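You operate a simulated robot arm through the tools that you are given. There is no shell and no other tool.

You run a simulated robot arm. Do the job below in one go: nothing can be reset, and whatever is moved stays where it is left.

## Task
Clear the wheel stub, then fit the purple-sealed bearing and the order card's part on it.
Fine: hose end off the valve and down on the packing bench before the wheel moves; wheel flat on that bench; bearing first, both down home; the other part stays.

Only the result counts: the job must be done as asked and must still hold three seconds after the hand-in. Knocking over, shifting, dropping, spilling or breaking anything else fails it.

## Robot
A 7-joint arm with a two-finger parallel gripper, fixed in place. Base frame: the origin is at the foot of the arm, x ahead of it, y to its left, z up; the work surface is at about z = 72. Lengths are in cm, angles in degrees, forces in N, time in s.
Its first joint turns from -132.0 to 132.0 degrees. Payload 3.91 kg.
Tool frame: the origin (TCP) lies between the finger pads and is the grasp point; the fingertips stand 3 cm ahead of it; z points along the fingers, y is the line along which they close. The gripper opens to 11 cm. The fingers are 2 cm wide and 1 cm thick; the gripper's body (4.8 by 11.2 cm) begins 5.5 cm behind the TCP.
Orientation is that of the tool frame in the base frame, as a unit quaternion [x, y, z, w]. With the fingers straight down and closing along the base's y, the tool's x points along the base's -x, its y along +y and its z along -z.

## Interface
- The arm moves only by the tool apply_moves. Its arguments are lists of equal length, an entry for each row: "delta_rot": the turn, a rotation vector about the tool's x, y, z in degrees, a list of three; "travel": the shift along the tool's x, y, z in cm, a list of three; "gripper": the finger opening in cm, from 0 to 11. In form: {"delta_rot": [[wx, wy, wz], ...], "travel": [[dx, dy, dz], ...], "gripper": [gripper, ...]}. A call has 1 to 20 rows; each row is the pose to reach, as a shift and turn from the pose commanded when the call began, along the tool's axes at that moment. Rows are played at 5 a second. More than 5 cm and 8.6 degrees between two rows, or a gripper value outside its range, and nothing of the call is played. Where a pose cannot be reached the arm comes as near as it can. A force on the tool above 40 N (or 10 N above the force at the start of the call, whichever is more), or a blocked arm, ends the call early, and 0.2 s more pass. Each finger travels about 10.8 cm/s and halts on what it meets, pressing with about 39 N; the grip force reading is that of the motor and also rises with nothing between the fingers. The clock runs only during rows and for 0.2 s after the last one: add rows that repeat a pose to give the fingers time. The reply holds the time, the measured pose of the TCP, the force on the tool along the base axes, the opening and the grip force, in the units named above and with some noise, with the torque about the TCP (base axes, N m) and any sound that the robot's microphone picked up.
- Cameras (640 x 400 px; columns grow to the right, rows downward): "scene" is fixed at [5.18, 64.67, 143.28]; the picture's right is [-0.28, -0.96, 0.00], its down [-0.79, 0.23, -0.56] and it looks along [0.54, -0.16, -0.83] (base axes); focal length 233 px, centre (320, 200). "wrist" rides on the gripper at [7.2, 1.7, -10.3] in the tool frame; the picture's right is [-0.23, 0.97, 0.00], its down [-0.76, -0.18, -0.62] and it looks along [-0.61, -0.14, 0.78] (tool axes); focal length 222 px, centre (320, 200). There is no depth. A picture from a camera that has moved, and an enlarged one, comes with that camera's place and axes in the base frame and with its lens.
- capture(camera): a new picture of that camera. The clock stands still meanwhile.
- enlarge(camera, box): a new picture of the part [left, top, right, bottom] of that camera's present view, enlarged. The clock stands still meanwhile.
- close_job(): hands the job in; it is judged then, once.

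Places have to be worked out from the pictures, the camera data and where the tool is seen. Open the gripper and draw the arm clear of the work before you hand the job in, unless the task says otherwise.

The tools are called after ">>>" as name(argument=value, ...) on one line, values as JSON. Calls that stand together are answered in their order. apply_moves: Moves the arm, as the interface text tells. Its arguments: {"type":"object","properties":{"delta_rot":{"type":"array"},"travel":{"type":"array"},"gripper":{"type":"array"}},"required":["delta_rot","travel","gripper"]} The other tools are called the same way: capture (camera) takes a picture; enlarge (camera, box) takes an enlarged picture of a part of a camera's view; close_job () hands the job in.

At the start:

```text
time: 0.0
tcp_pos: [72.76, 17.49, 104.65]
tcp_rot: [0.001, 1.0, 0.0, 0.0]
ft_force: [-0.3, 0.4, 0.0]
torque: [-0.03, -0.01, 0.0]
opening: 10.98
grasp_force: 0.2
```

scene: 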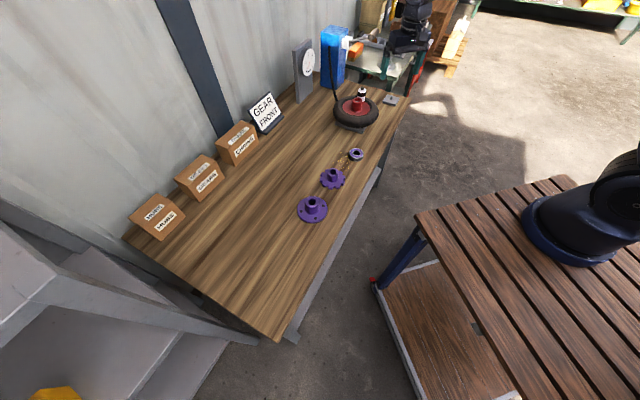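
wrist: 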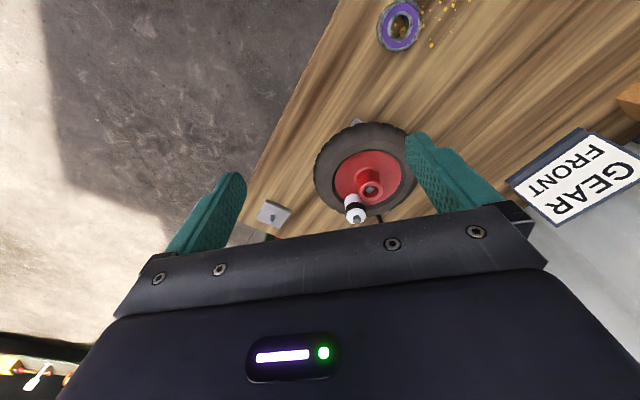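

I start by looking closely at the bench before moving anything. The wheel with the hose sits near the far end of the bench, and the purple parts are nearer the camera.

>>> enlarge(camera="scene", box=[280, 20, 440, 120])

>>> enlarge(camera="scene", box=[280, 130, 400, 230])

>>> enlarge(camera="scene", box=[220, 60, 320, 160])

>>> enlarge(camera="wrist", box=[230, 90, 470, 240])

```text
4.00 times, centred on (360, 70) of scene
camera zoom: at [5.18, 64.67, 143.28], right [-0.28, -0.96, 0.0], down [-0.79, 0.23, -0.56], along [0.54, -0.16, -0.83], focal length 934 px, centre (160, 720)
```

zoom: 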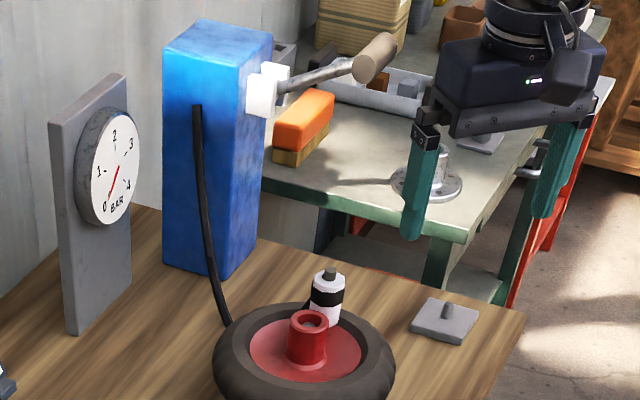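

```text
4.00 times, centred on (340, 180) of scene
camera zoom: at [5.18, 64.67, 143.28], right [-0.28, -0.96, 0.0], down [-0.79, 0.23, -0.56], along [0.54, -0.16, -0.83], focal length 934 px, centre (240, 280)
```

zoom: 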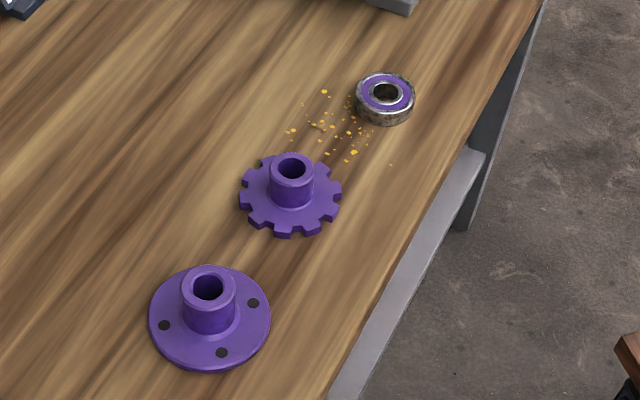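

```text
4.00 times, centred on (270, 110) of scene
camera zoom: at [5.18, 64.67, 143.28], right [-0.28, -0.96, 0.0], down [-0.79, 0.23, -0.56], along [0.54, -0.16, -0.83], focal length 934 px, centre (520, 560)
```

zoom: 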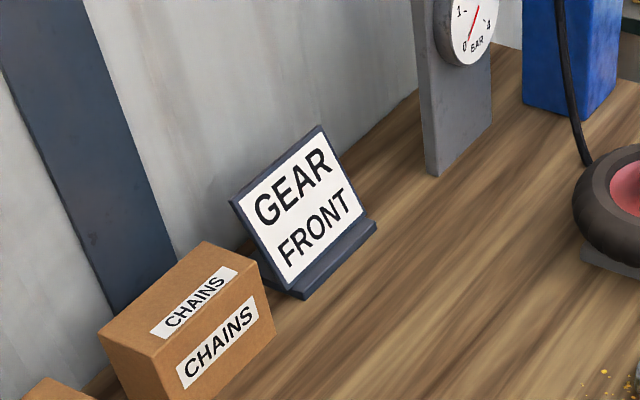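

```text
2.67 times, centred on (350, 165) of wrist
camera zoom: at [65.49, 19.21, 115.03], right [0.23, 0.97, 0.0], down [0.76, -0.18, 0.62], along [0.61, -0.14, -0.78], focal length 592 px, centre (240, 293)
```

zoom: 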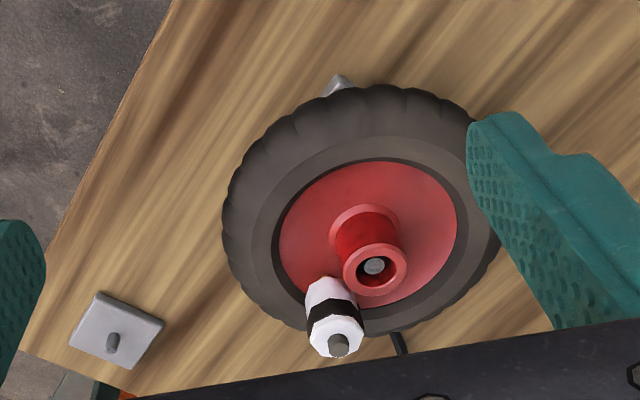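

The card reads GEAR / FRONT, and a gear and a drilled flange are lying on the wooden bench. I check the box labels, the other benches and the far end for anything that names the "packing bench" and the stubs.

>>> enlarge(camera="scene", box=[120, 110, 270, 250])

>>> enlarge(camera="scene", box=[320, 70, 410, 140])

>>> enlarge(camera="scene", box=[400, 140, 640, 400])

>>> enlarge(camera="scene", box=[340, 0, 640, 110])

>>> enlarge(camera="scene", box=[0, 180, 300, 400])

```text
2.86 times, centred on (195, 180) of scene
camera zoom: at [5.18, 64.67, 143.28], right [-0.28, -0.96, 0.0], down [-0.79, 0.23, -0.56], along [0.54, -0.16, -0.83], focal length 667 px, centre (677, 257)
```

zoom: 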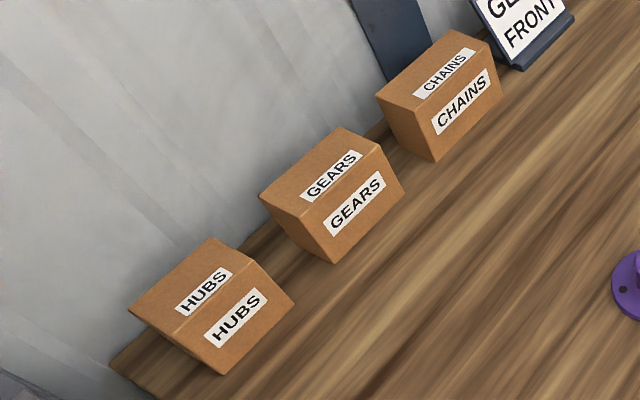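

```text
5.71 times, centred on (365, 105) of scene
camera zoom: at [5.18, 64.67, 143.28], right [-0.28, -0.96, 0.0], down [-0.79, 0.23, -0.56], along [0.54, -0.16, -0.83], focal length 1334 px, centre (63, 743)
```

zoom: 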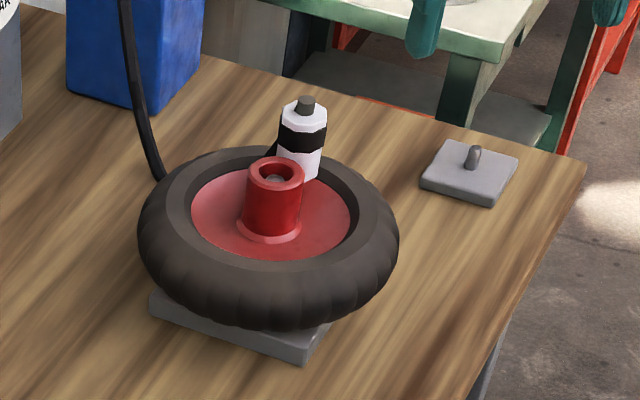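

```text
1.54 times, centred on (520, 270) of scene
camera zoom: at [5.18, 64.67, 143.28], right [-0.28, -0.96, 0.0], down [-0.79, 0.23, -0.56], along [0.54, -0.16, -0.83], focal length 359 px, centre (12, 92)
```

zoom: 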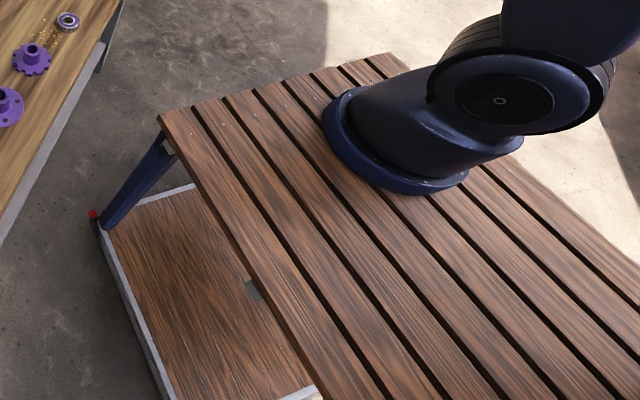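

```text
2.13 times, centred on (490, 55) of scene
camera zoom: at [5.18, 64.67, 143.28], right [-0.28, -0.96, 0.0], down [-0.79, 0.23, -0.56], along [0.54, -0.16, -0.83], focal length 498 px, centre (-43, 509)
```

zoom: 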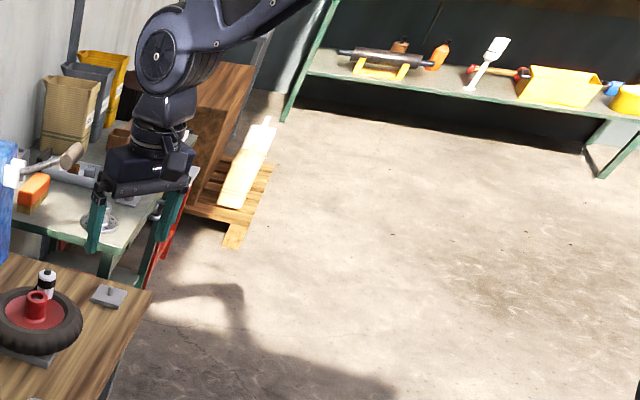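

```text
1.82 times, centred on (150, 290) of scene
camera zoom: at [5.18, 64.67, 143.28], right [-0.28, -0.96, 0.0], down [-0.79, 0.23, -0.56], along [0.54, -0.16, -0.83], focal length 424 px, centre (629, 36)
```

zoom: 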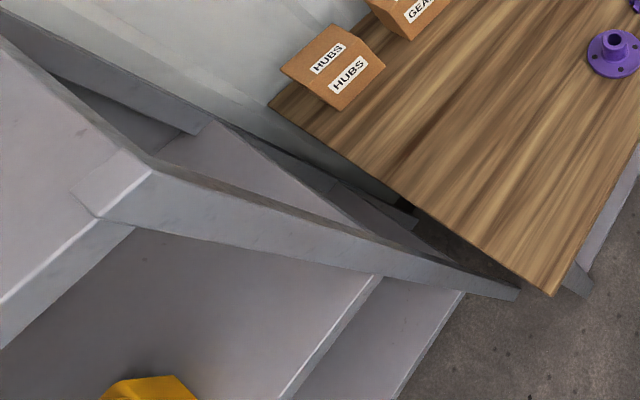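

The wooden bench carrying the HUBS/GEARS/CHAINS boxes should be the packing bench, and the card asks for the gear, so the drilled flange stays. By triangulation the chuck tip is at about (93.6, 19.4, 86.5) and the wheel hub top at about (90.2, 22.7, 83.5). I shift the tool +x at height to get a better view of the chuck, hose and stub.

>>> apply_moves(delta_rot=[[0, 0, 0], [0, 0, 0], [0, 0, 0], [0, 0, 0]], travel=[[-4, 0, 0], [-8, 0, 0], [-12, 0, 0], [-12, 0, 0]], gripper=[11, 11, 11, 11])

>>> capture(camera="wrist")

>>> capture(camera="scene")

```text
time: 1.0
tcp_pos: [84.66, 17.57, 104.52]
tcp_rot: [0.001, 1.0, -0.001, 0.0]
ft_force: [0.2, 0.8, -0.2]
torque: [-0.01, 0.01, 0.01]
opening: 11.0
grasp_force: 0.1
```

```text
taken
camera wrist: at [77.4, 19.3, 114.93], right [0.23, 0.97, 0.0], down [0.76, -0.18, 0.62], along [0.61, -0.14, -0.78], focal length 222 px, centre (320, 200)
```

wrist: 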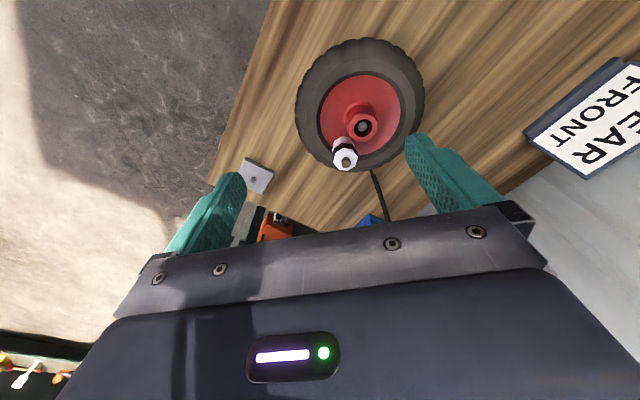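

```text
taken
```

scene: 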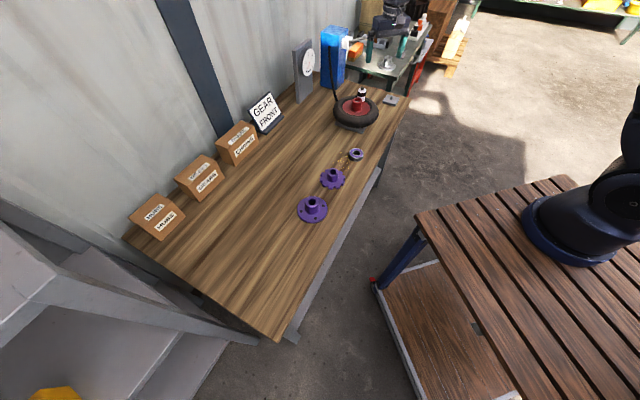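

>>> enlarge(camera="wrist", box=[280, 30, 440, 230])

>>> enlarge(camera="wrist", box=[230, 140, 320, 230])

>>> enlarge(camera="scene", box=[315, 75, 405, 140])

```text
2.00 times, centred on (360, 130) of wrist
camera zoom: at [77.4, 19.3, 114.93], right [0.23, 0.97, 0.0], down [0.76, -0.18, 0.62], along [0.61, -0.14, -0.78], focal length 444 px, centre (240, 340)
```

zoom: 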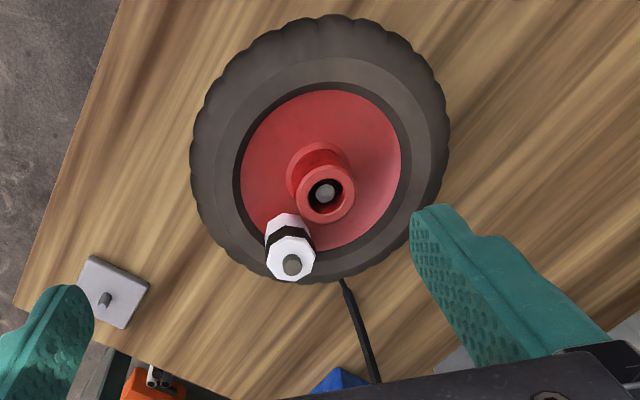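

```text
4.44 times, centred on (275, 185) of wrist
camera zoom: at [77.4, 19.3, 114.93], right [0.23, 0.97, 0.0], down [0.76, -0.18, 0.62], along [0.61, -0.14, -0.78], focal length 987 px, centre (520, 267)
```

zoom: 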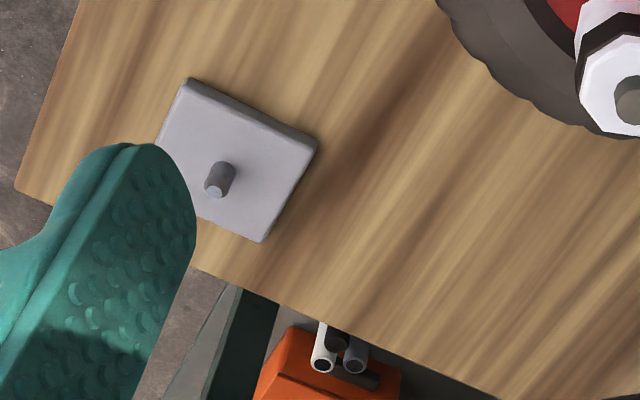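

```text
6.15 times, centred on (360, 108) of scene
camera zoom: at [5.18, 64.67, 143.28], right [-0.28, -0.96, 0.0], down [-0.79, 0.23, -0.56], along [0.54, -0.16, -0.83], focal length 1436 px, centre (74, 769)
```

zoom: 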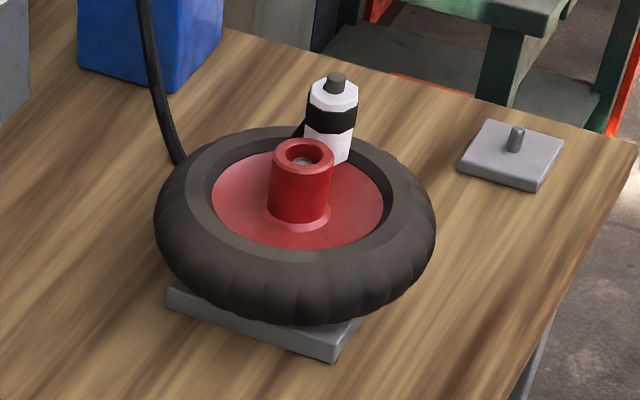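

The pin tip is visible inside the wheel hub. I zoom in on the chuck, hose and hub to see how the hose joins the chuck.

>>> enlarge(camera="wrist", box=[320, 95, 400, 195])

>>> enlarge(camera="scene", box=[340, 80, 380, 105])

```text
4.00 times, centred on (360, 145) of wrist
camera zoom: at [77.4, 19.3, 114.93], right [0.23, 0.97, 0.0], down [0.76, -0.18, 0.62], along [0.61, -0.14, -0.78], focal length 888 px, centre (160, 420)
```

zoom: 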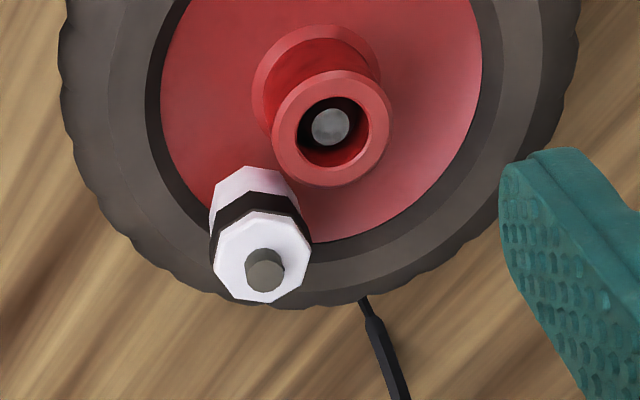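

```text
16.00 times, centred on (360, 92) of scene
camera zoom: at [5.18, 64.67, 143.28], right [-0.28, -0.96, 0.0], down [-0.79, 0.23, -0.56], along [0.54, -0.16, -0.83], focal length 3735 px, centre (-320, 1920)
```

zoom: 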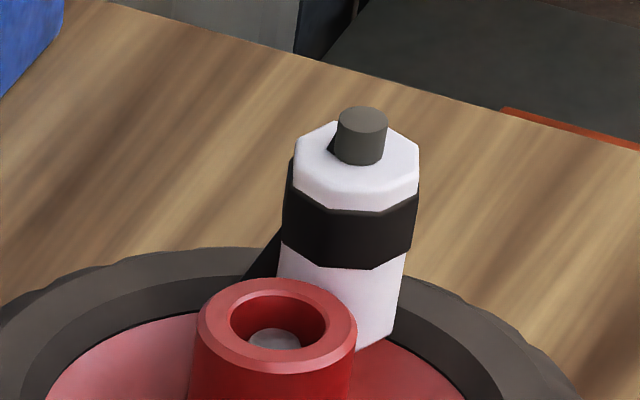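

It isn't clear yet how the hose reaches the chuck: the dark patch beside it could be its shadow. I rotate the tool +90° about its axis and shift over to look at the wheel from the +y side.

>>> apply_moves(delta_rot=[[0, 0, 8], [0, 0, 16], [0, 0, 24], [0, 0, 32], [0, 0, 40], [0, 0, 48], [0, 0, 56], [0, 0, 64], [0, 0, 72], [0, 0, 80], [0, 0, 88], [0, 0, 90]], travel=[[0, 1, 0], [0, 2, 0], [0, 3, 0], [0, 4, 0], [0, 5, 0], [0, 6, 0], [0, 7, 0], [-1, 8, 0], [-2, 9, 0], [-3, 10, 0], [-4, 11, 0], [-4, 11, 0]], gripper=[11, 11, 11, 11, 11, 11, 11, 11, 11, 11, 11, 11])

>>> capture(camera="wrist")

```text
time: 3.6
tcp_pos: [88.77, 28.45, 104.44]
tcp_rot: [0.707, 0.707, 0.0, 0.0]
ft_force: [0.1, -0.2, 0.7]
torque: [0.0, 0.01, -0.04]
opening: 11.01
grasp_force: 0.2
```

```text
taken
camera wrist: at [90.49, 35.81, 114.98], right [0.97, -0.23, 0.0], down [-0.18, -0.76, 0.62], along [-0.14, -0.61, -0.78], focal length 222 px, centre (320, 200)
```

wrist: 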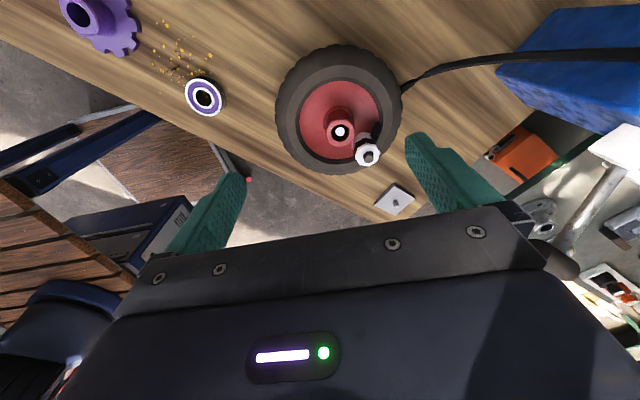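

>>> enlarge(camera="wrist", box=[320, 60, 480, 180])

>>> enlarge(camera="wrist", box=[320, 100, 400, 170])

>>> enlarge(camera="wrist", box=[50, 0, 250, 130])

```text
3.33 times, centred on (400, 120) of wrist
camera zoom: at [90.49, 35.81, 114.98], right [0.97, -0.23, 0.0], down [-0.18, -0.76, 0.62], along [-0.14, -0.61, -0.78], focal length 740 px, centre (53, 467)
```

zoom: 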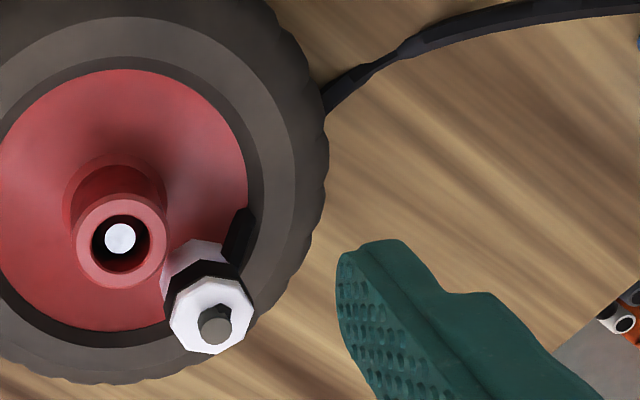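

```text
5.71 times, centred on (360, 135) of wrist
camera zoom: at [90.49, 35.81, 114.98], right [0.97, -0.23, 0.0], down [-0.18, -0.76, 0.62], along [-0.14, -0.61, -0.78], focal length 1269 px, centre (91, 571)
```

zoom: 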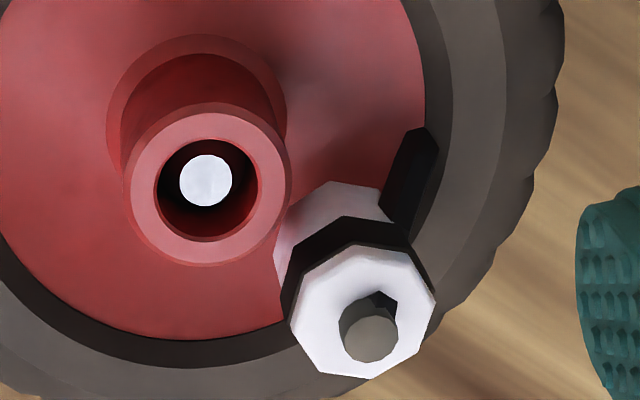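

```text
3.08 times, centred on (150, 65) of wrist
camera zoom: at [90.49, 35.81, 114.98], right [0.97, -0.23, 0.0], down [-0.18, -0.76, 0.62], along [-0.14, -0.61, -0.78], focal length 684 px, centre (843, 615)
```

zoom: 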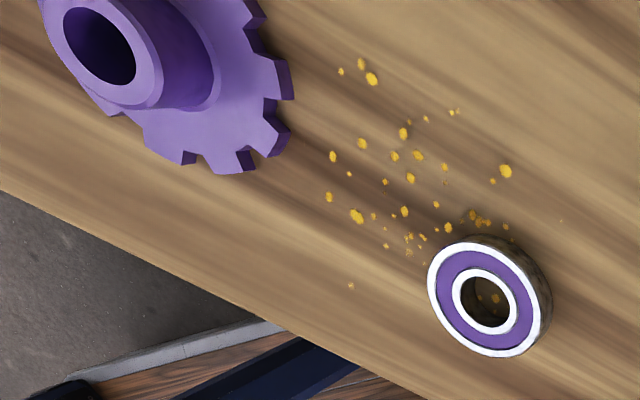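

From this side I can see a black hose barb leaving the low part of the chuck toward (+x,+y) at about 38° and z about 81. The chuck axis is at about (93.8, 19.35), with its body between z 81 and 85.3. Closing along base y keeps both fingers clear of the barb and the hub, so I turn back to the original orientation above the chuck and set the opening to 5.6.

>>> apply_moves(delta_rot=[[0, 0, -8], [0, 0, -16], [0, 0, -24], [0, 0, -32], [0, 0, -40], [0, 0, -48], [0, 0, -56], [0, 0, -64], [0, 0, -72], [0, 0, -80], [0, 0, -88], [0, 0, -90], [0, 0, -90], [0, 0, -90]], travel=[[-1, 0.5, 0], [-2, 1, 0], [-3, 1.5, 0], [-4, 2, 0], [-5, 2.5, 0], [-6, 3, 0], [-7, 3.5, 0], [-8, 4, 0], [-8.5, 4.5, 0], [-9, 5, 1], [-9.1, 5.2, 3], [-9.1, 5.3, 6], [-9.1, 5.3, 9], [-9.1, 5.3, 9]], gripper=[10, 9, 8, 7, 6, 5.6, 5.6, 5.6, 5.6, 5.6, 5.6, 5.6, 5.6, 5.6])

>>> capture(camera="wrist")

>>> enlarge(camera="scene", box=[315, 45, 415, 135])

```text
time: 6.6
tcp_pos: [94.14, 19.43, 95.82]
tcp_rot: [0.0, 1.0, 0.0, 0.001]
ft_force: [-0.6, 0.4, 0.3]
torque: [-0.03, 0.02, 0.01]
opening: 5.6
grasp_force: 0.0
```

```text
taken
camera wrist: at [86.82, 21.22, 106.17], right [0.23, 0.97, 0.0], down [0.76, -0.18, 0.62], along [0.61, -0.14, -0.78], focal length 222 px, centre (320, 200)
```

wrist: 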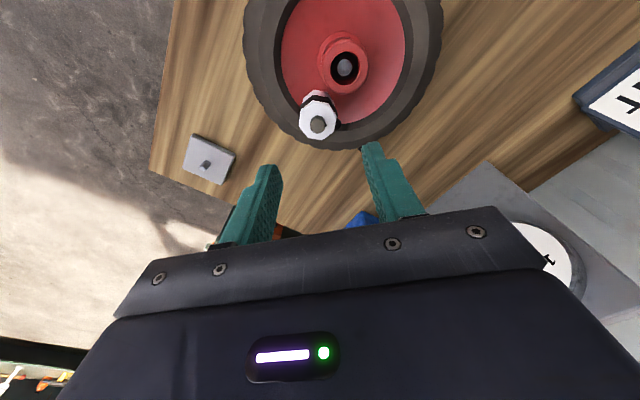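

```text
4.44 times, centred on (365, 90) of scene
camera zoom: at [5.18, 64.67, 143.28], right [-0.28, -0.96, 0.0], down [-0.79, 0.23, -0.56], along [0.54, -0.16, -0.83], focal length 1037 px, centre (120, 689)
```

zoom: 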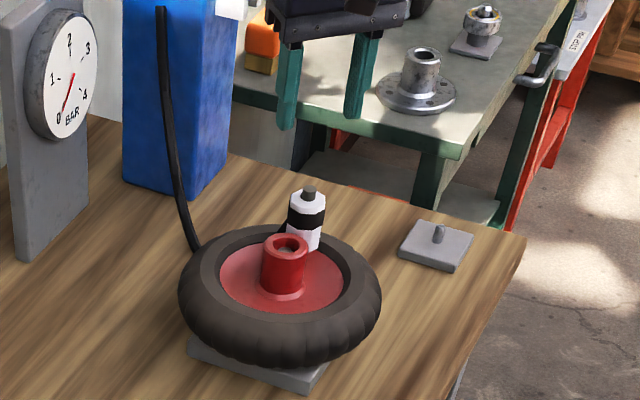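

The knob triangulates to (93.8, 19.4), directly under the tool. I descend so the fingertips end near z 83, straddling the upper chuck body above the hub top, and do not close yet.

>>> apply_moves(delta_rot=[[0, 0, 0], [0, 0, 0], [0, 0, 0], [0, 0, 0], [0, 0, 0]], travel=[[0, 0, 3], [0, 0, 6], [0, 0, 8], [0, 0, 9.6], [0, 0, 9.6]], gripper=[5.6, 5.6, 5.6, 5.6, 5.6])

>>> enlarge(camera="wrist", box=[200, 0, 440, 240])

>>> enlarge(camera="scene", box=[335, 65, 395, 125])

```text
time: 7.8
tcp_pos: [93.98, 19.45, 86.11]
tcp_rot: [0.0, 1.0, -0.001, 0.001]
ft_force: [-0.3, -0.2, -0.1]
torque: [0.0, -0.01, -0.01]
opening: 5.6
grasp_force: 0.0
```

```text
1.67 times, centred on (320, 120) of wrist
camera zoom: at [86.75, 21.17, 96.44], right [0.23, 0.97, 0.0], down [0.76, -0.18, 0.62], along [0.61, -0.14, -0.78], focal length 370 px, centre (320, 333)
```

zoom: 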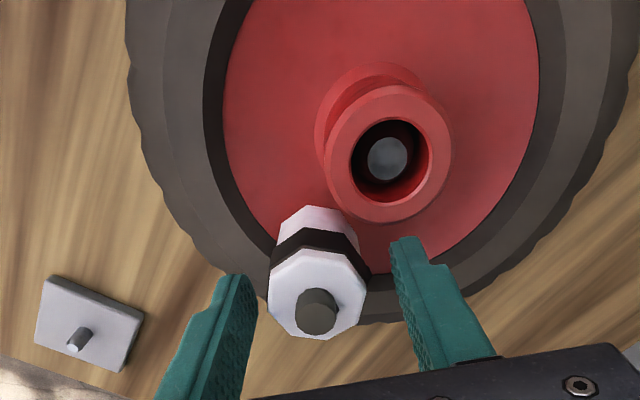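

```text
6.67 times, centred on (365, 95) of scene
camera zoom: at [5.18, 64.67, 143.28], right [-0.28, -0.96, 0.0], down [-0.79, 0.23, -0.56], along [0.54, -0.16, -0.83], focal length 1556 px, centre (20, 900)
```

zoom: 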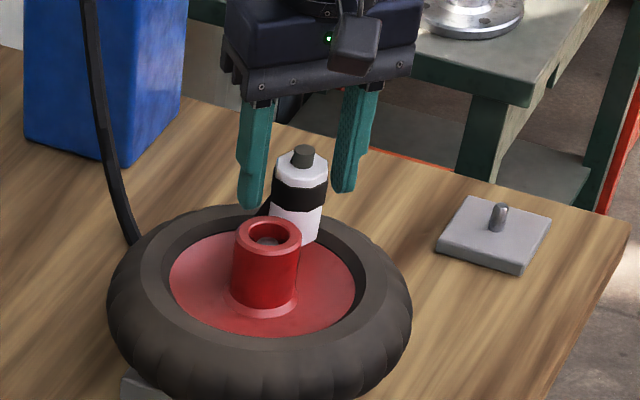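

The fingers straddle the chuck with the tips beside the black band, clear of hub and barb. I close on it and hold for a moment.

>>> apply_moves(delta_rot=[[0, 0, 0], [0, 0, 0], [0, 0, 0], [0, 0, 0]], travel=[[0, 0, 0], [0, 0, 0], [0, 0, 0], [0, 0, 0]], gripper=[4, 2, 2, 2])

```text
time: 8.8
tcp_pos: [93.97, 19.36, 86.18]
tcp_rot: [0.0, 1.0, 0.0, 0.0]
ft_force: [1.0, -3.5, 2.1]
torque: [-0.23, 0.0, 0.0]
opening: 3.43
grasp_force: 39.0
```

The chuck is gripped at 3.43 cm with 39 N. I now pull straight up in small steps.

>>> apply_moves(delta_rot=[[0, 0, 0], [0, 0, 0], [0, 0, 0], [0, 0, 0], [0, 0, 0], [0, 0, 0], [0, 0, 0], [0, 0, 0]], travel=[[0, 0, -0.4], [0, 0, -0.8], [0, 0, -1.2], [0, 0, -1.6], [0, 0, -2.2], [0, 0, -2.8], [0, 0, -3.4], [0, 0, -4]], gripper=[2, 2, 2, 2, 2, 2, 2, 2])

>>> enlarge(camera="scene", box=[315, 55, 415, 135])

>>> capture(camera="wrist")

```text
time: 10.6
tcp_pos: [94.04, 19.24, 90.22]
tcp_rot: [0.0, 1.0, 0.0, 0.0]
ft_force: [-0.2, -0.2, -0.3]
torque: [0.02, 0.03, 0.01]
opening: 3.34
grasp_force: 38.9
```

```text
5.00 times, centred on (365, 95) of scene
camera zoom: at [5.18, 64.67, 143.28], right [-0.28, -0.96, 0.0], down [-0.79, 0.23, -0.56], along [0.54, -0.16, -0.83], focal length 1167 px, centre (95, 725)
```

zoom: 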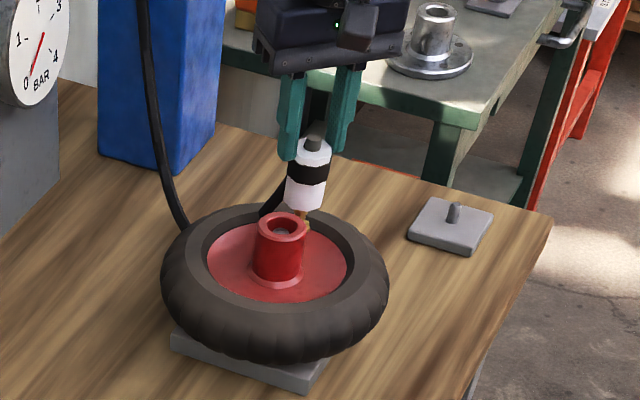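

```text
taken
camera wrist: at [86.77, 21.01, 100.49], right [0.23, 0.97, 0.0], down [0.76, -0.18, 0.62], along [0.61, -0.14, -0.78], focal length 222 px, centre (320, 200)
```

wrist: 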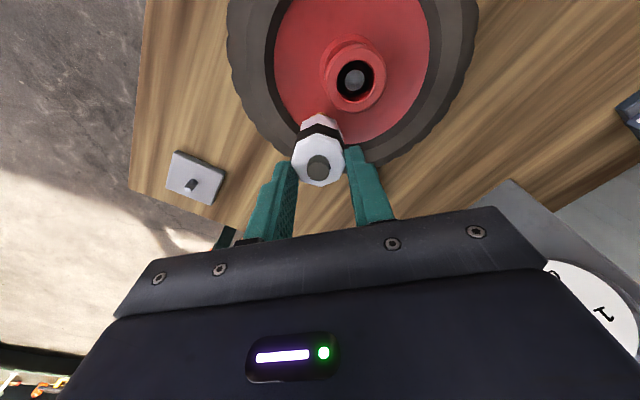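

The chuck has lifted with no resistance left. I zoom in to confirm it is fully clear of the valve.

>>> enlarge(camera="scene", box=[345, 80, 385, 110])

>>> enlarge(camera="wrist", box=[270, 90, 370, 190])

```text
13.33 times, centred on (365, 95) of scene
camera zoom: at [5.18, 64.67, 143.28], right [-0.28, -0.96, 0.0], down [-0.79, 0.23, -0.56], along [0.54, -0.16, -0.83], focal length 3112 px, centre (-280, 1600)
```

zoom: 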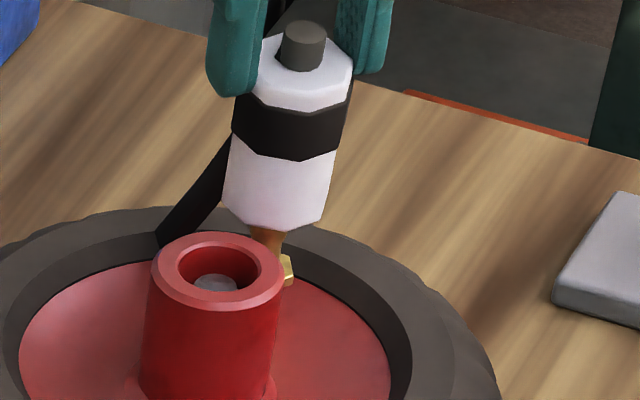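

```text
4.00 times, centred on (320, 140) of wrist
camera zoom: at [86.77, 21.01, 100.49], right [0.23, 0.97, 0.0], down [0.76, -0.18, 0.62], along [0.61, -0.14, -0.78], focal length 888 px, centre (320, 440)
```

zoom: 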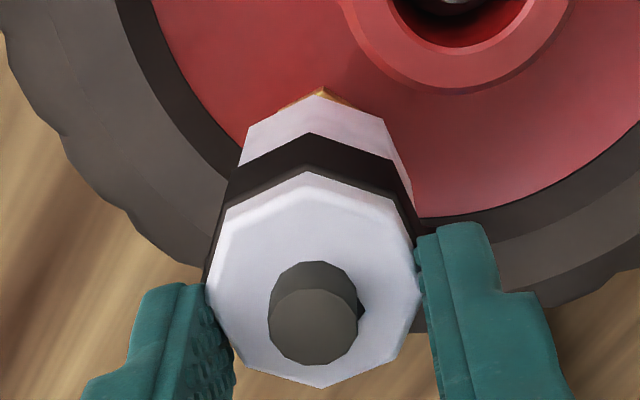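

A brass valve stem is visible right under the chuck, so it may still be partly inside. I lift another 5 cm straight up.

>>> apply_moves(delta_rot=[[0, 0, 0], [0, 0, 0], [0, 0, 0], [0, 0, 0], [0, 0, 0], [0, 0, 0]], travel=[[0, 0, -1], [0, 0, -2], [0, 0, -3], [0, 0, -4], [0, 0, -5], [0, 0, -5]], gripper=[2, 2, 2, 2, 2, 2])

>>> enlarge(camera="scene", box=[325, 50, 405, 110])

```text
time: 12.0
tcp_pos: [93.9, 19.43, 95.15]
tcp_rot: [-0.001, 1.0, 0.0, 0.0]
ft_force: [-1.1, -0.4, -0.3]
torque: [0.0, -0.01, 0.0]
opening: 3.32
grasp_force: 38.9
```

```text
6.67 times, centred on (365, 80) of scene
camera zoom: at [5.18, 64.67, 143.28], right [-0.28, -0.96, 0.0], down [-0.79, 0.23, -0.56], along [0.54, -0.16, -0.83], focal length 1556 px, centre (20, 1000)
```

zoom: 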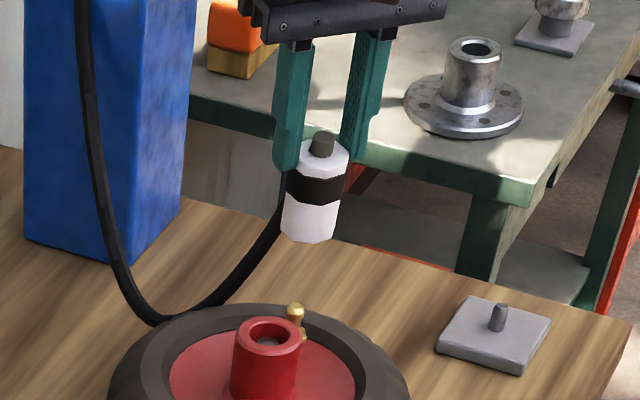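

The chuck is well clear, with the hose hanging in a free loop behind it. I carry it at this height toward the free bench spot at about (94.5, 7), between the wheel and the small pinned plate.

>>> apply_moves(delta_rot=[[0, 0, 0], [0, 0, 0], [0, 0, 0], [0, 0, 0], [0, 0, 0], [0, 0, 0], [0, 0, 0]], travel=[[0, -2, 0], [0, -4, 0], [-0.2, -6, 0], [-0.3, -8, 0], [-0.4, -10, 0], [-0.5, -12.4, 0], [-0.5, -12.4, 0]], gripper=[2, 2, 2, 2, 2, 2, 2])

>>> capture(camera="wrist")

>>> enlarge(camera="scene", box=[315, 45, 425, 125])

```text
time: 13.6
tcp_pos: [94.49, 6.95, 95.07]
tcp_rot: [0.0, 1.0, 0.0, 0.0]
ft_force: [0.7, 0.3, -1.2]
torque: [0.02, 0.01, -0.02]
opening: 3.35
grasp_force: 39.0
```

```text
taken
camera wrist: at [87.24, 8.75, 105.42], right [0.23, 0.97, 0.0], down [0.76, -0.18, 0.62], along [0.61, -0.14, -0.78], focal length 222 px, centre (320, 200)
```

wrist: 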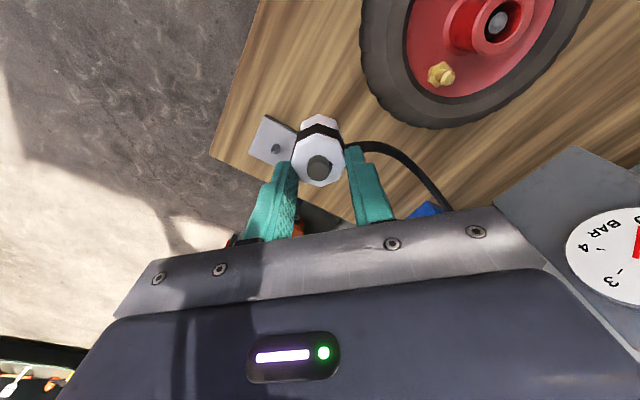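

```text
5.00 times, centred on (370, 85) of scene
camera zoom: at [5.18, 64.67, 143.28], right [-0.28, -0.96, 0.0], down [-0.79, 0.23, -0.56], along [0.54, -0.16, -0.83], focal length 1167 px, centre (70, 775)
```

zoom: 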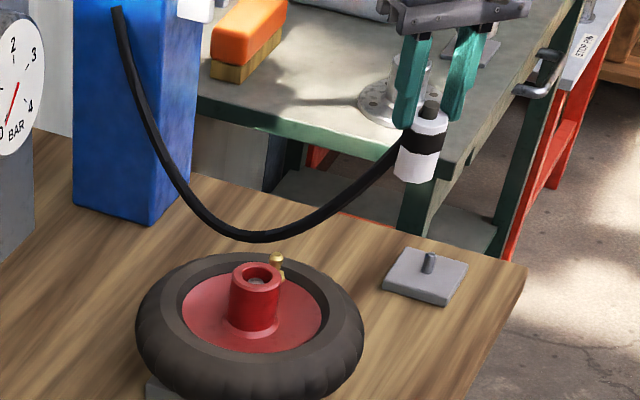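

The hose follows freely and the drop spot is clear of the plate and tyre. I lower the chuck to just above the bench.

>>> apply_moves(delta_rot=[[0, 0, 0], [0, 0, 0], [0, 0, 0], [0, 0, 0], [0, 0, 0], [0, 0, 0], [0, 0, 0], [0, 0, 0]], travel=[[0, 0, 3], [0, 0, 6], [0, 0, 9], [0, 0, 12], [0, 0, 14], [0, 0, 15.5], [0, 0, 16.5], [0, 0, 16.5]], gripper=[2, 2, 2, 2, 2, 2, 2, 2])

>>> capture(camera="wrist")

>>> enlarge(camera="scene", box=[325, 60, 415, 125])

```text
time: 15.3
tcp_pos: [94.66, 7.05, 79.06]
tcp_rot: [0.0, 1.0, 0.001, 0.004]
ft_force: [-9.4, -0.6, 11.4]
torque: [-0.01, 0.54, 0.0]
opening: 3.32
grasp_force: 38.8
stopped in row 8: the force on the tool passed its limit at 72 N (the readings are from after the stop); the commanded pose is now the measured one
```

```text
taken
camera wrist: at [87.41, 8.73, 89.42], right [0.23, 0.97, 0.0], down [0.76, -0.18, 0.63], along [0.61, -0.14, -0.78], focal length 222 px, centre (320, 200)
```

wrist: 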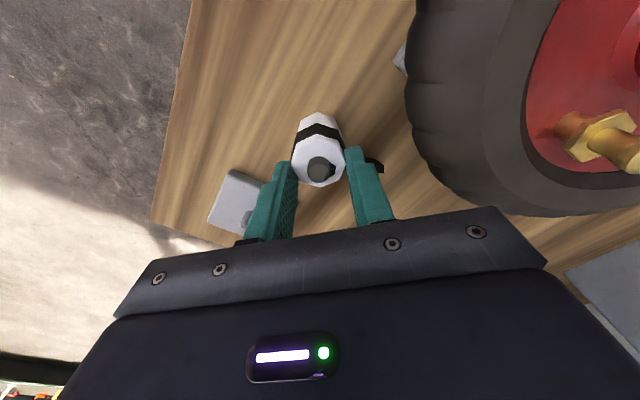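

```text
6.15 times, centred on (370, 92) of scene
camera zoom: at [5.18, 64.67, 143.28], right [-0.28, -0.96, 0.0], down [-0.79, 0.23, -0.56], along [0.54, -0.16, -0.83], focal length 1436 px, centre (12, 862)
```

zoom: 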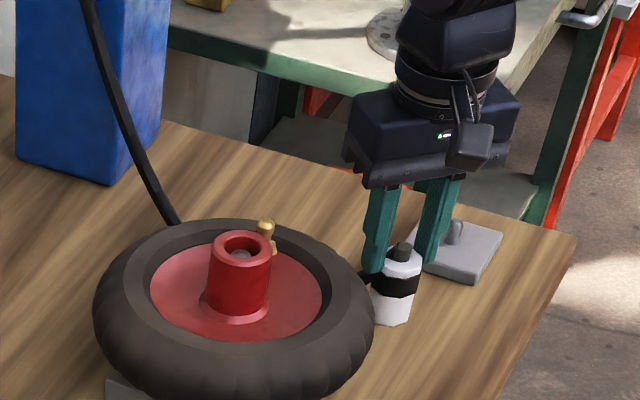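

The chuck bottom touched the bench at TCP z about 79, so its body is longer than I estimated. I ease up slightly to relieve the contact force.

>>> apply_moves(delta_rot=[[0, 0, 0], [0, 0, 0]], travel=[[0, 0, -0.1], [0, 0, -0.1]], gripper=[2, 2])

>>> enlarge(camera="scene", box=[365, 90, 405, 120])

>>> enlarge(camera="wrist", box=[250, 90, 400, 220])

```text
time: 15.9
tcp_pos: [94.82, 6.97, 79.11]
tcp_rot: [0.0, 1.0, 0.001, 0.003]
ft_force: [-2.3, -0.6, 1.6]
torque: [0.03, 0.14, 0.02]
opening: 3.36
grasp_force: 38.8
```

```text
13.33 times, centred on (385, 105) of scene
camera zoom: at [5.18, 64.67, 143.28], right [-0.28, -0.96, 0.0], down [-0.79, 0.23, -0.56], along [0.54, -0.16, -0.83], focal length 3112 px, centre (-547, 1467)
```

zoom: 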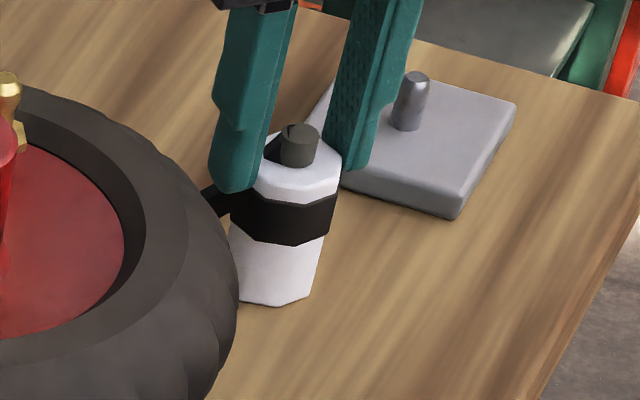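

```text
3.08 times, centred on (325, 155) of wrist
camera zoom: at [87.43, 8.73, 89.42], right [0.23, 0.97, 0.0], down [0.76, -0.18, 0.63], along [0.61, -0.14, -0.78], focal length 684 px, centre (305, 338)
```

zoom: 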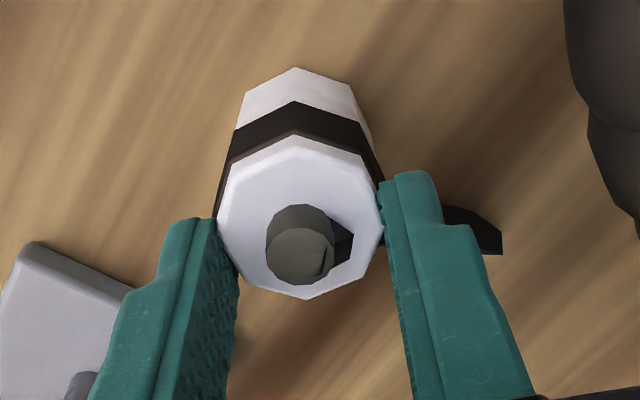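

The contact force is almost gone. The geometry suggests the chuck slid down in the pads during the pull and now stands upright on the bench at about (94.3, 7.05). I open gently and look before lifting away.

>>> apply_moves(delta_rot=[[0, 0, 0], [0, 0, 0], [0, 0, 0], [0, 0, 0], [0, 0, 0]], travel=[[0, 0, 0], [0, 0, 0], [0, 0, 0], [0, 0, 0], [0, 0, 0]], gripper=[3.4, 3.8, 4.4, 5.2, 5.6])

>>> enlarge(camera="scene", box=[365, 90, 405, 120])

>>> enlarge(camera="wrist", box=[250, 90, 400, 220])

```text
time: 17.1
tcp_pos: [94.81, 7.02, 78.99]
tcp_rot: [0.0, 1.0, 0.001, 0.002]
ft_force: [0.2, 0.3, -0.3]
torque: [-0.01, -0.04, 0.06]
opening: 5.64
grasp_force: 0.0
```

```text
13.33 times, centred on (385, 105) of scene
camera zoom: at [5.18, 64.67, 143.28], right [-0.28, -0.96, 0.0], down [-0.79, 0.23, -0.56], along [0.54, -0.16, -0.83], focal length 3112 px, centre (-547, 1467)
```

zoom: 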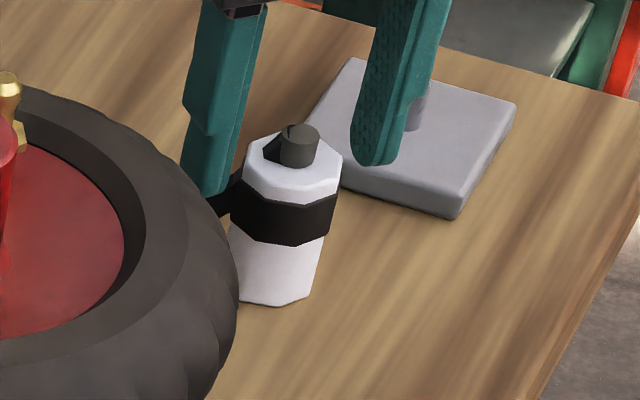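

```text
3.08 times, centred on (325, 155) of wrist
camera zoom: at [87.44, 8.74, 89.43], right [0.23, 0.97, 0.0], down [0.76, -0.18, 0.63], along [0.61, -0.14, -0.78], focal length 684 px, centre (305, 338)
```

zoom: 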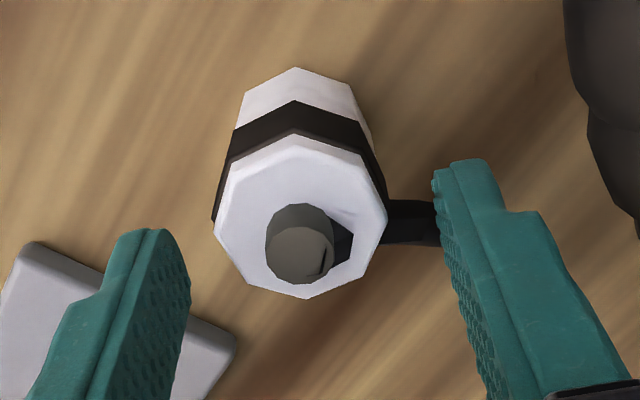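

The chuck stands on the bench on its own. I lift straight up well clear and check that it stays.

>>> apply_moves(delta_rot=[[0, 0, 0], [0, 0, 0], [0, 0, 0], [0, 0, 0], [0, 0, 0], [0, 0, 0], [0, 0, 0]], travel=[[0, 0, -1], [0, 0, -3], [0, 0, -6], [0, 0, -10], [0, 0, -14], [0, 0, -18], [0, 0, -18]], gripper=[5.6, 5.6, 5.6, 5.6, 5.6, 5.6, 5.6])

>>> capture(camera="wrist")

>>> enlarge(camera="scene", box=[315, 55, 415, 135])

```text
time: 18.7
tcp_pos: [94.51, 6.77, 97.08]
tcp_rot: [0.0, 1.0, 0.0, 0.002]
ft_force: [-0.1, 0.3, -1.2]
torque: [0.04, 0.01, -0.02]
opening: 5.6
grasp_force: 0.0
```

```text
taken
camera wrist: at [87.29, 8.59, 107.42], right [0.23, 0.97, 0.0], down [0.76, -0.18, 0.63], along [0.61, -0.14, -0.78], focal length 222 px, centre (320, 200)
```

wrist: 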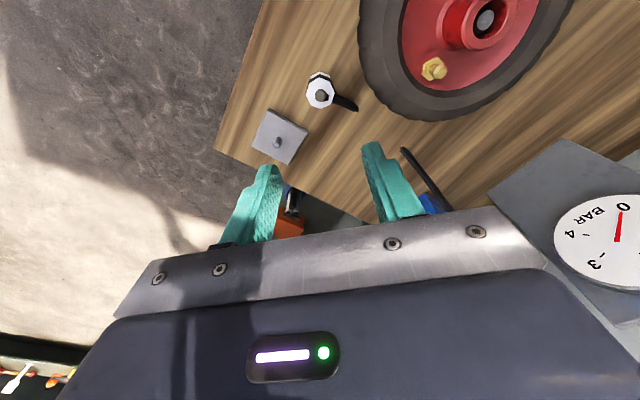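

```text
5.00 times, centred on (365, 95) of scene
camera zoom: at [5.18, 64.67, 143.28], right [-0.28, -0.96, 0.0], down [-0.79, 0.23, -0.56], along [0.54, -0.16, -0.83], focal length 1167 px, centre (95, 725)
```

zoom: 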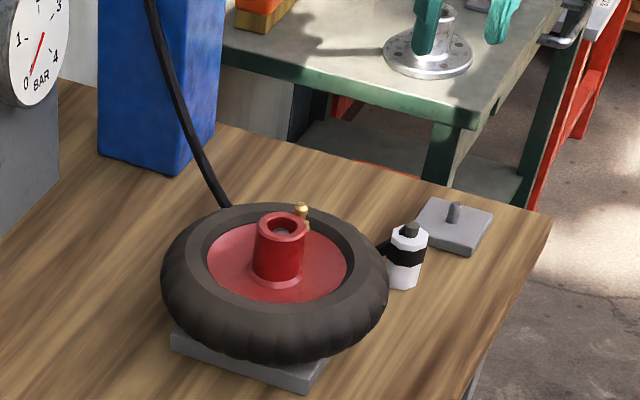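

The chuck stays upright on the bench, away from the wheel and the plate. Next I move over the wheel hub at about (90.45, 22.7) with the gripper at 7 cm, still high.

>>> apply_moves(delta_rot=[[0, 0.1, 0], [0, 0.2, 0], [0, 0.3, 0], [0, 0.3, 0], [0, 0.3, 0], [0, 0.3, 0]], travel=[[0.5, 3, 0], [1.5, 6, 0], [2.5, 9, 0], [3.5, 12.5, 0], [4.2, 15.65, 0], [4.2, 15.65, 0]], gripper=[7, 7, 7, 7, 7, 7])

>>> capture(camera="wrist")

>>> enlarge(camera="scene", box=[315, 45, 415, 135])

```text
time: 20.1
tcp_pos: [90.36, 22.59, 97.05]
tcp_rot: [0.0, 1.0, 0.001, 0.0]
ft_force: [0.2, 0.8, 0.3]
torque: [0.01, 0.0, 0.01]
opening: 7.01
grasp_force: 0.0
```

```text
taken
camera wrist: at [83.17, 24.38, 107.45], right [0.23, 0.97, 0.0], down [0.76, -0.18, 0.62], along [0.61, -0.14, -0.78], focal length 222 px, centre (320, 200)
```

wrist: 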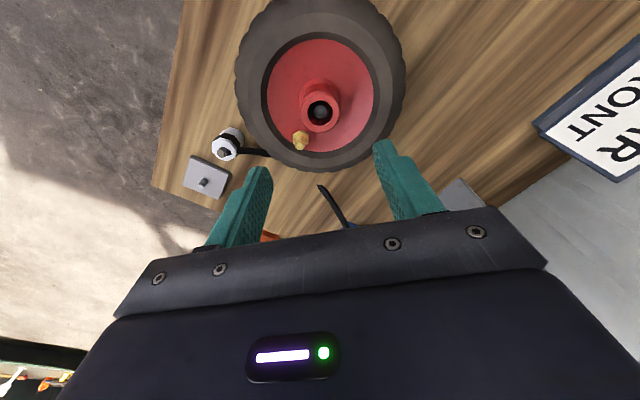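

```text
4.44 times, centred on (365, 90) of scene
camera zoom: at [5.18, 64.67, 143.28], right [-0.28, -0.96, 0.0], down [-0.79, 0.23, -0.56], along [0.54, -0.16, -0.83], focal length 1037 px, centre (120, 689)
```

zoom: 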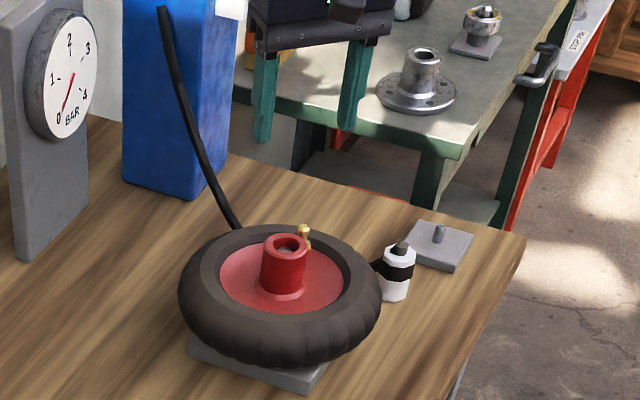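

The hub centre triangulates to (90.4, 22.75), right under the tool. I descend over the hub to TCP z about 84.

>>> apply_moves(delta_rot=[[0, 0, 0], [0, 0, 0], [0, 0, 0], [0, 0, 0], [0, 0, 0], [0, 0, 0]], travel=[[0, 0.05, 3], [0, 0.05, 6], [0, 0.05, 9], [0, 0.05, 11.5], [0, 0.05, 13.1], [0, 0.05, 13.1]], gripper=[7, 7, 7, 7, 7, 7])

>>> enlarge(camera="wrist", box=[200, 0, 440, 240])

>>> enlarge(camera="scene", box=[325, 70, 395, 130])

```text
time: 21.5
tcp_pos: [90.59, 22.9, 83.85]
tcp_rot: [0.0, 1.0, 0.001, 0.0]
ft_force: [0.8, -0.1, 0.1]
torque: [0.01, 0.01, -0.02]
opening: 6.98
grasp_force: 0.0
```

```text
1.67 times, centred on (320, 120) of wrist
camera zoom: at [83.27, 24.52, 94.34], right [0.23, 0.97, 0.0], down [0.76, -0.18, 0.62], along [0.61, -0.14, -0.78], focal length 370 px, centre (320, 333)
```

zoom: 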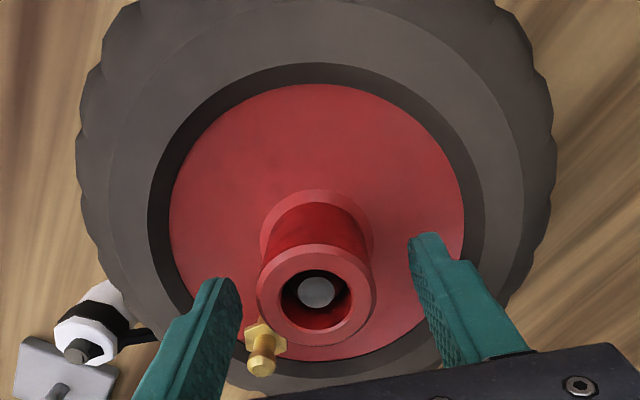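

```text
6.67 times, centred on (360, 100) of scene
camera zoom: at [5.18, 64.67, 143.28], right [-0.28, -0.96, 0.0], down [-0.79, 0.23, -0.56], along [0.54, -0.16, -0.83], focal length 1556 px, centre (53, 867)
```

zoom: 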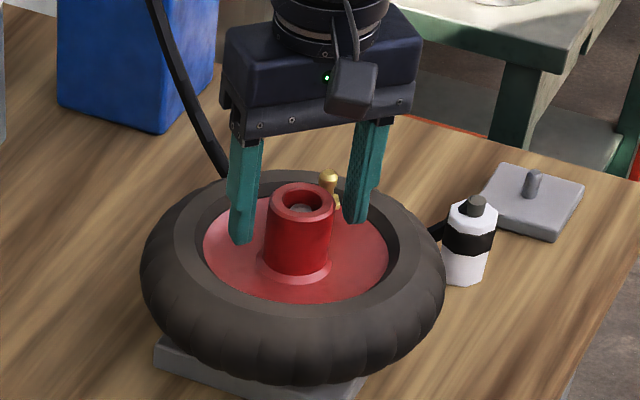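

The fingers straddle the hub with the valve well clear of them. I close on the hub.

>>> apply_moves(delta_rot=[[0, 0, 0], [0, 0, 0], [0, 0, 0], [0, 0, 0], [0, 0, 0]], travel=[[0, 0, 0], [0, 0, 0], [0, 0, 0], [0, 0, 0], [0, 0, 0]], gripper=[5, 3, 2, 2, 2])

```text
time: 22.7
tcp_pos: [90.53, 22.67, 83.98]
tcp_rot: [0.0, 1.0, 0.001, 0.0]
ft_force: [0.0, -10.4, 0.4]
torque: [-0.91, 0.06, 0.01]
opening: 4.35
grasp_force: 38.2
```

The hub is gripped at 4.35 cm; a −10 N side force shows I'm slightly off toward +y. I shift −0.15 in y to relax it, then begin lifting slowly.

>>> apply_moves(delta_rot=[[0, 0, 0], [0, 0, 0], [0, 0, 0], [0, 0, 0], [0, 0, 0], [0, 0, 0]], travel=[[0, -0.15, 0], [0, -0.15, 0], [0, -0.15, -0.2], [0, -0.15, -0.5], [0, -0.15, -1], [0, -0.15, -1]], gripper=[2, 2, 2, 2, 2, 2])

>>> enlarge(camera="scene", box=[325, 70, 395, 130])

```text
time: 24.1
tcp_pos: [90.51, 22.58, 84.91]
tcp_rot: [0.0, 1.0, 0.0, -0.001]
ft_force: [0.3, -0.8, -12.4]
torque: [0.04, 0.01, 0.01]
opening: 4.33
grasp_force: 39.2
```

```text
6.67 times, centred on (360, 100) of scene
camera zoom: at [5.18, 64.67, 143.28], right [-0.28, -0.96, 0.0], down [-0.79, 0.23, -0.56], along [0.54, -0.16, -0.83], focal length 1556 px, centre (53, 867)
```

zoom: 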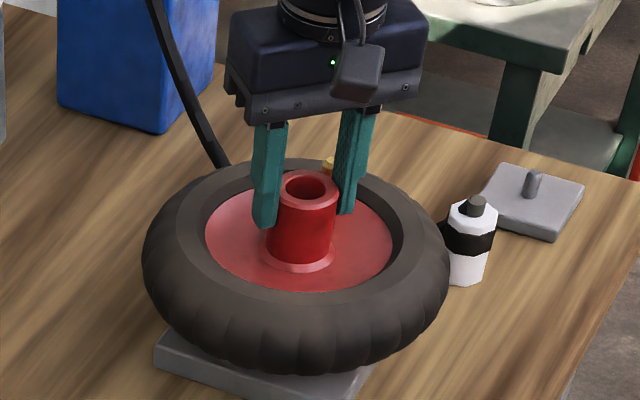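

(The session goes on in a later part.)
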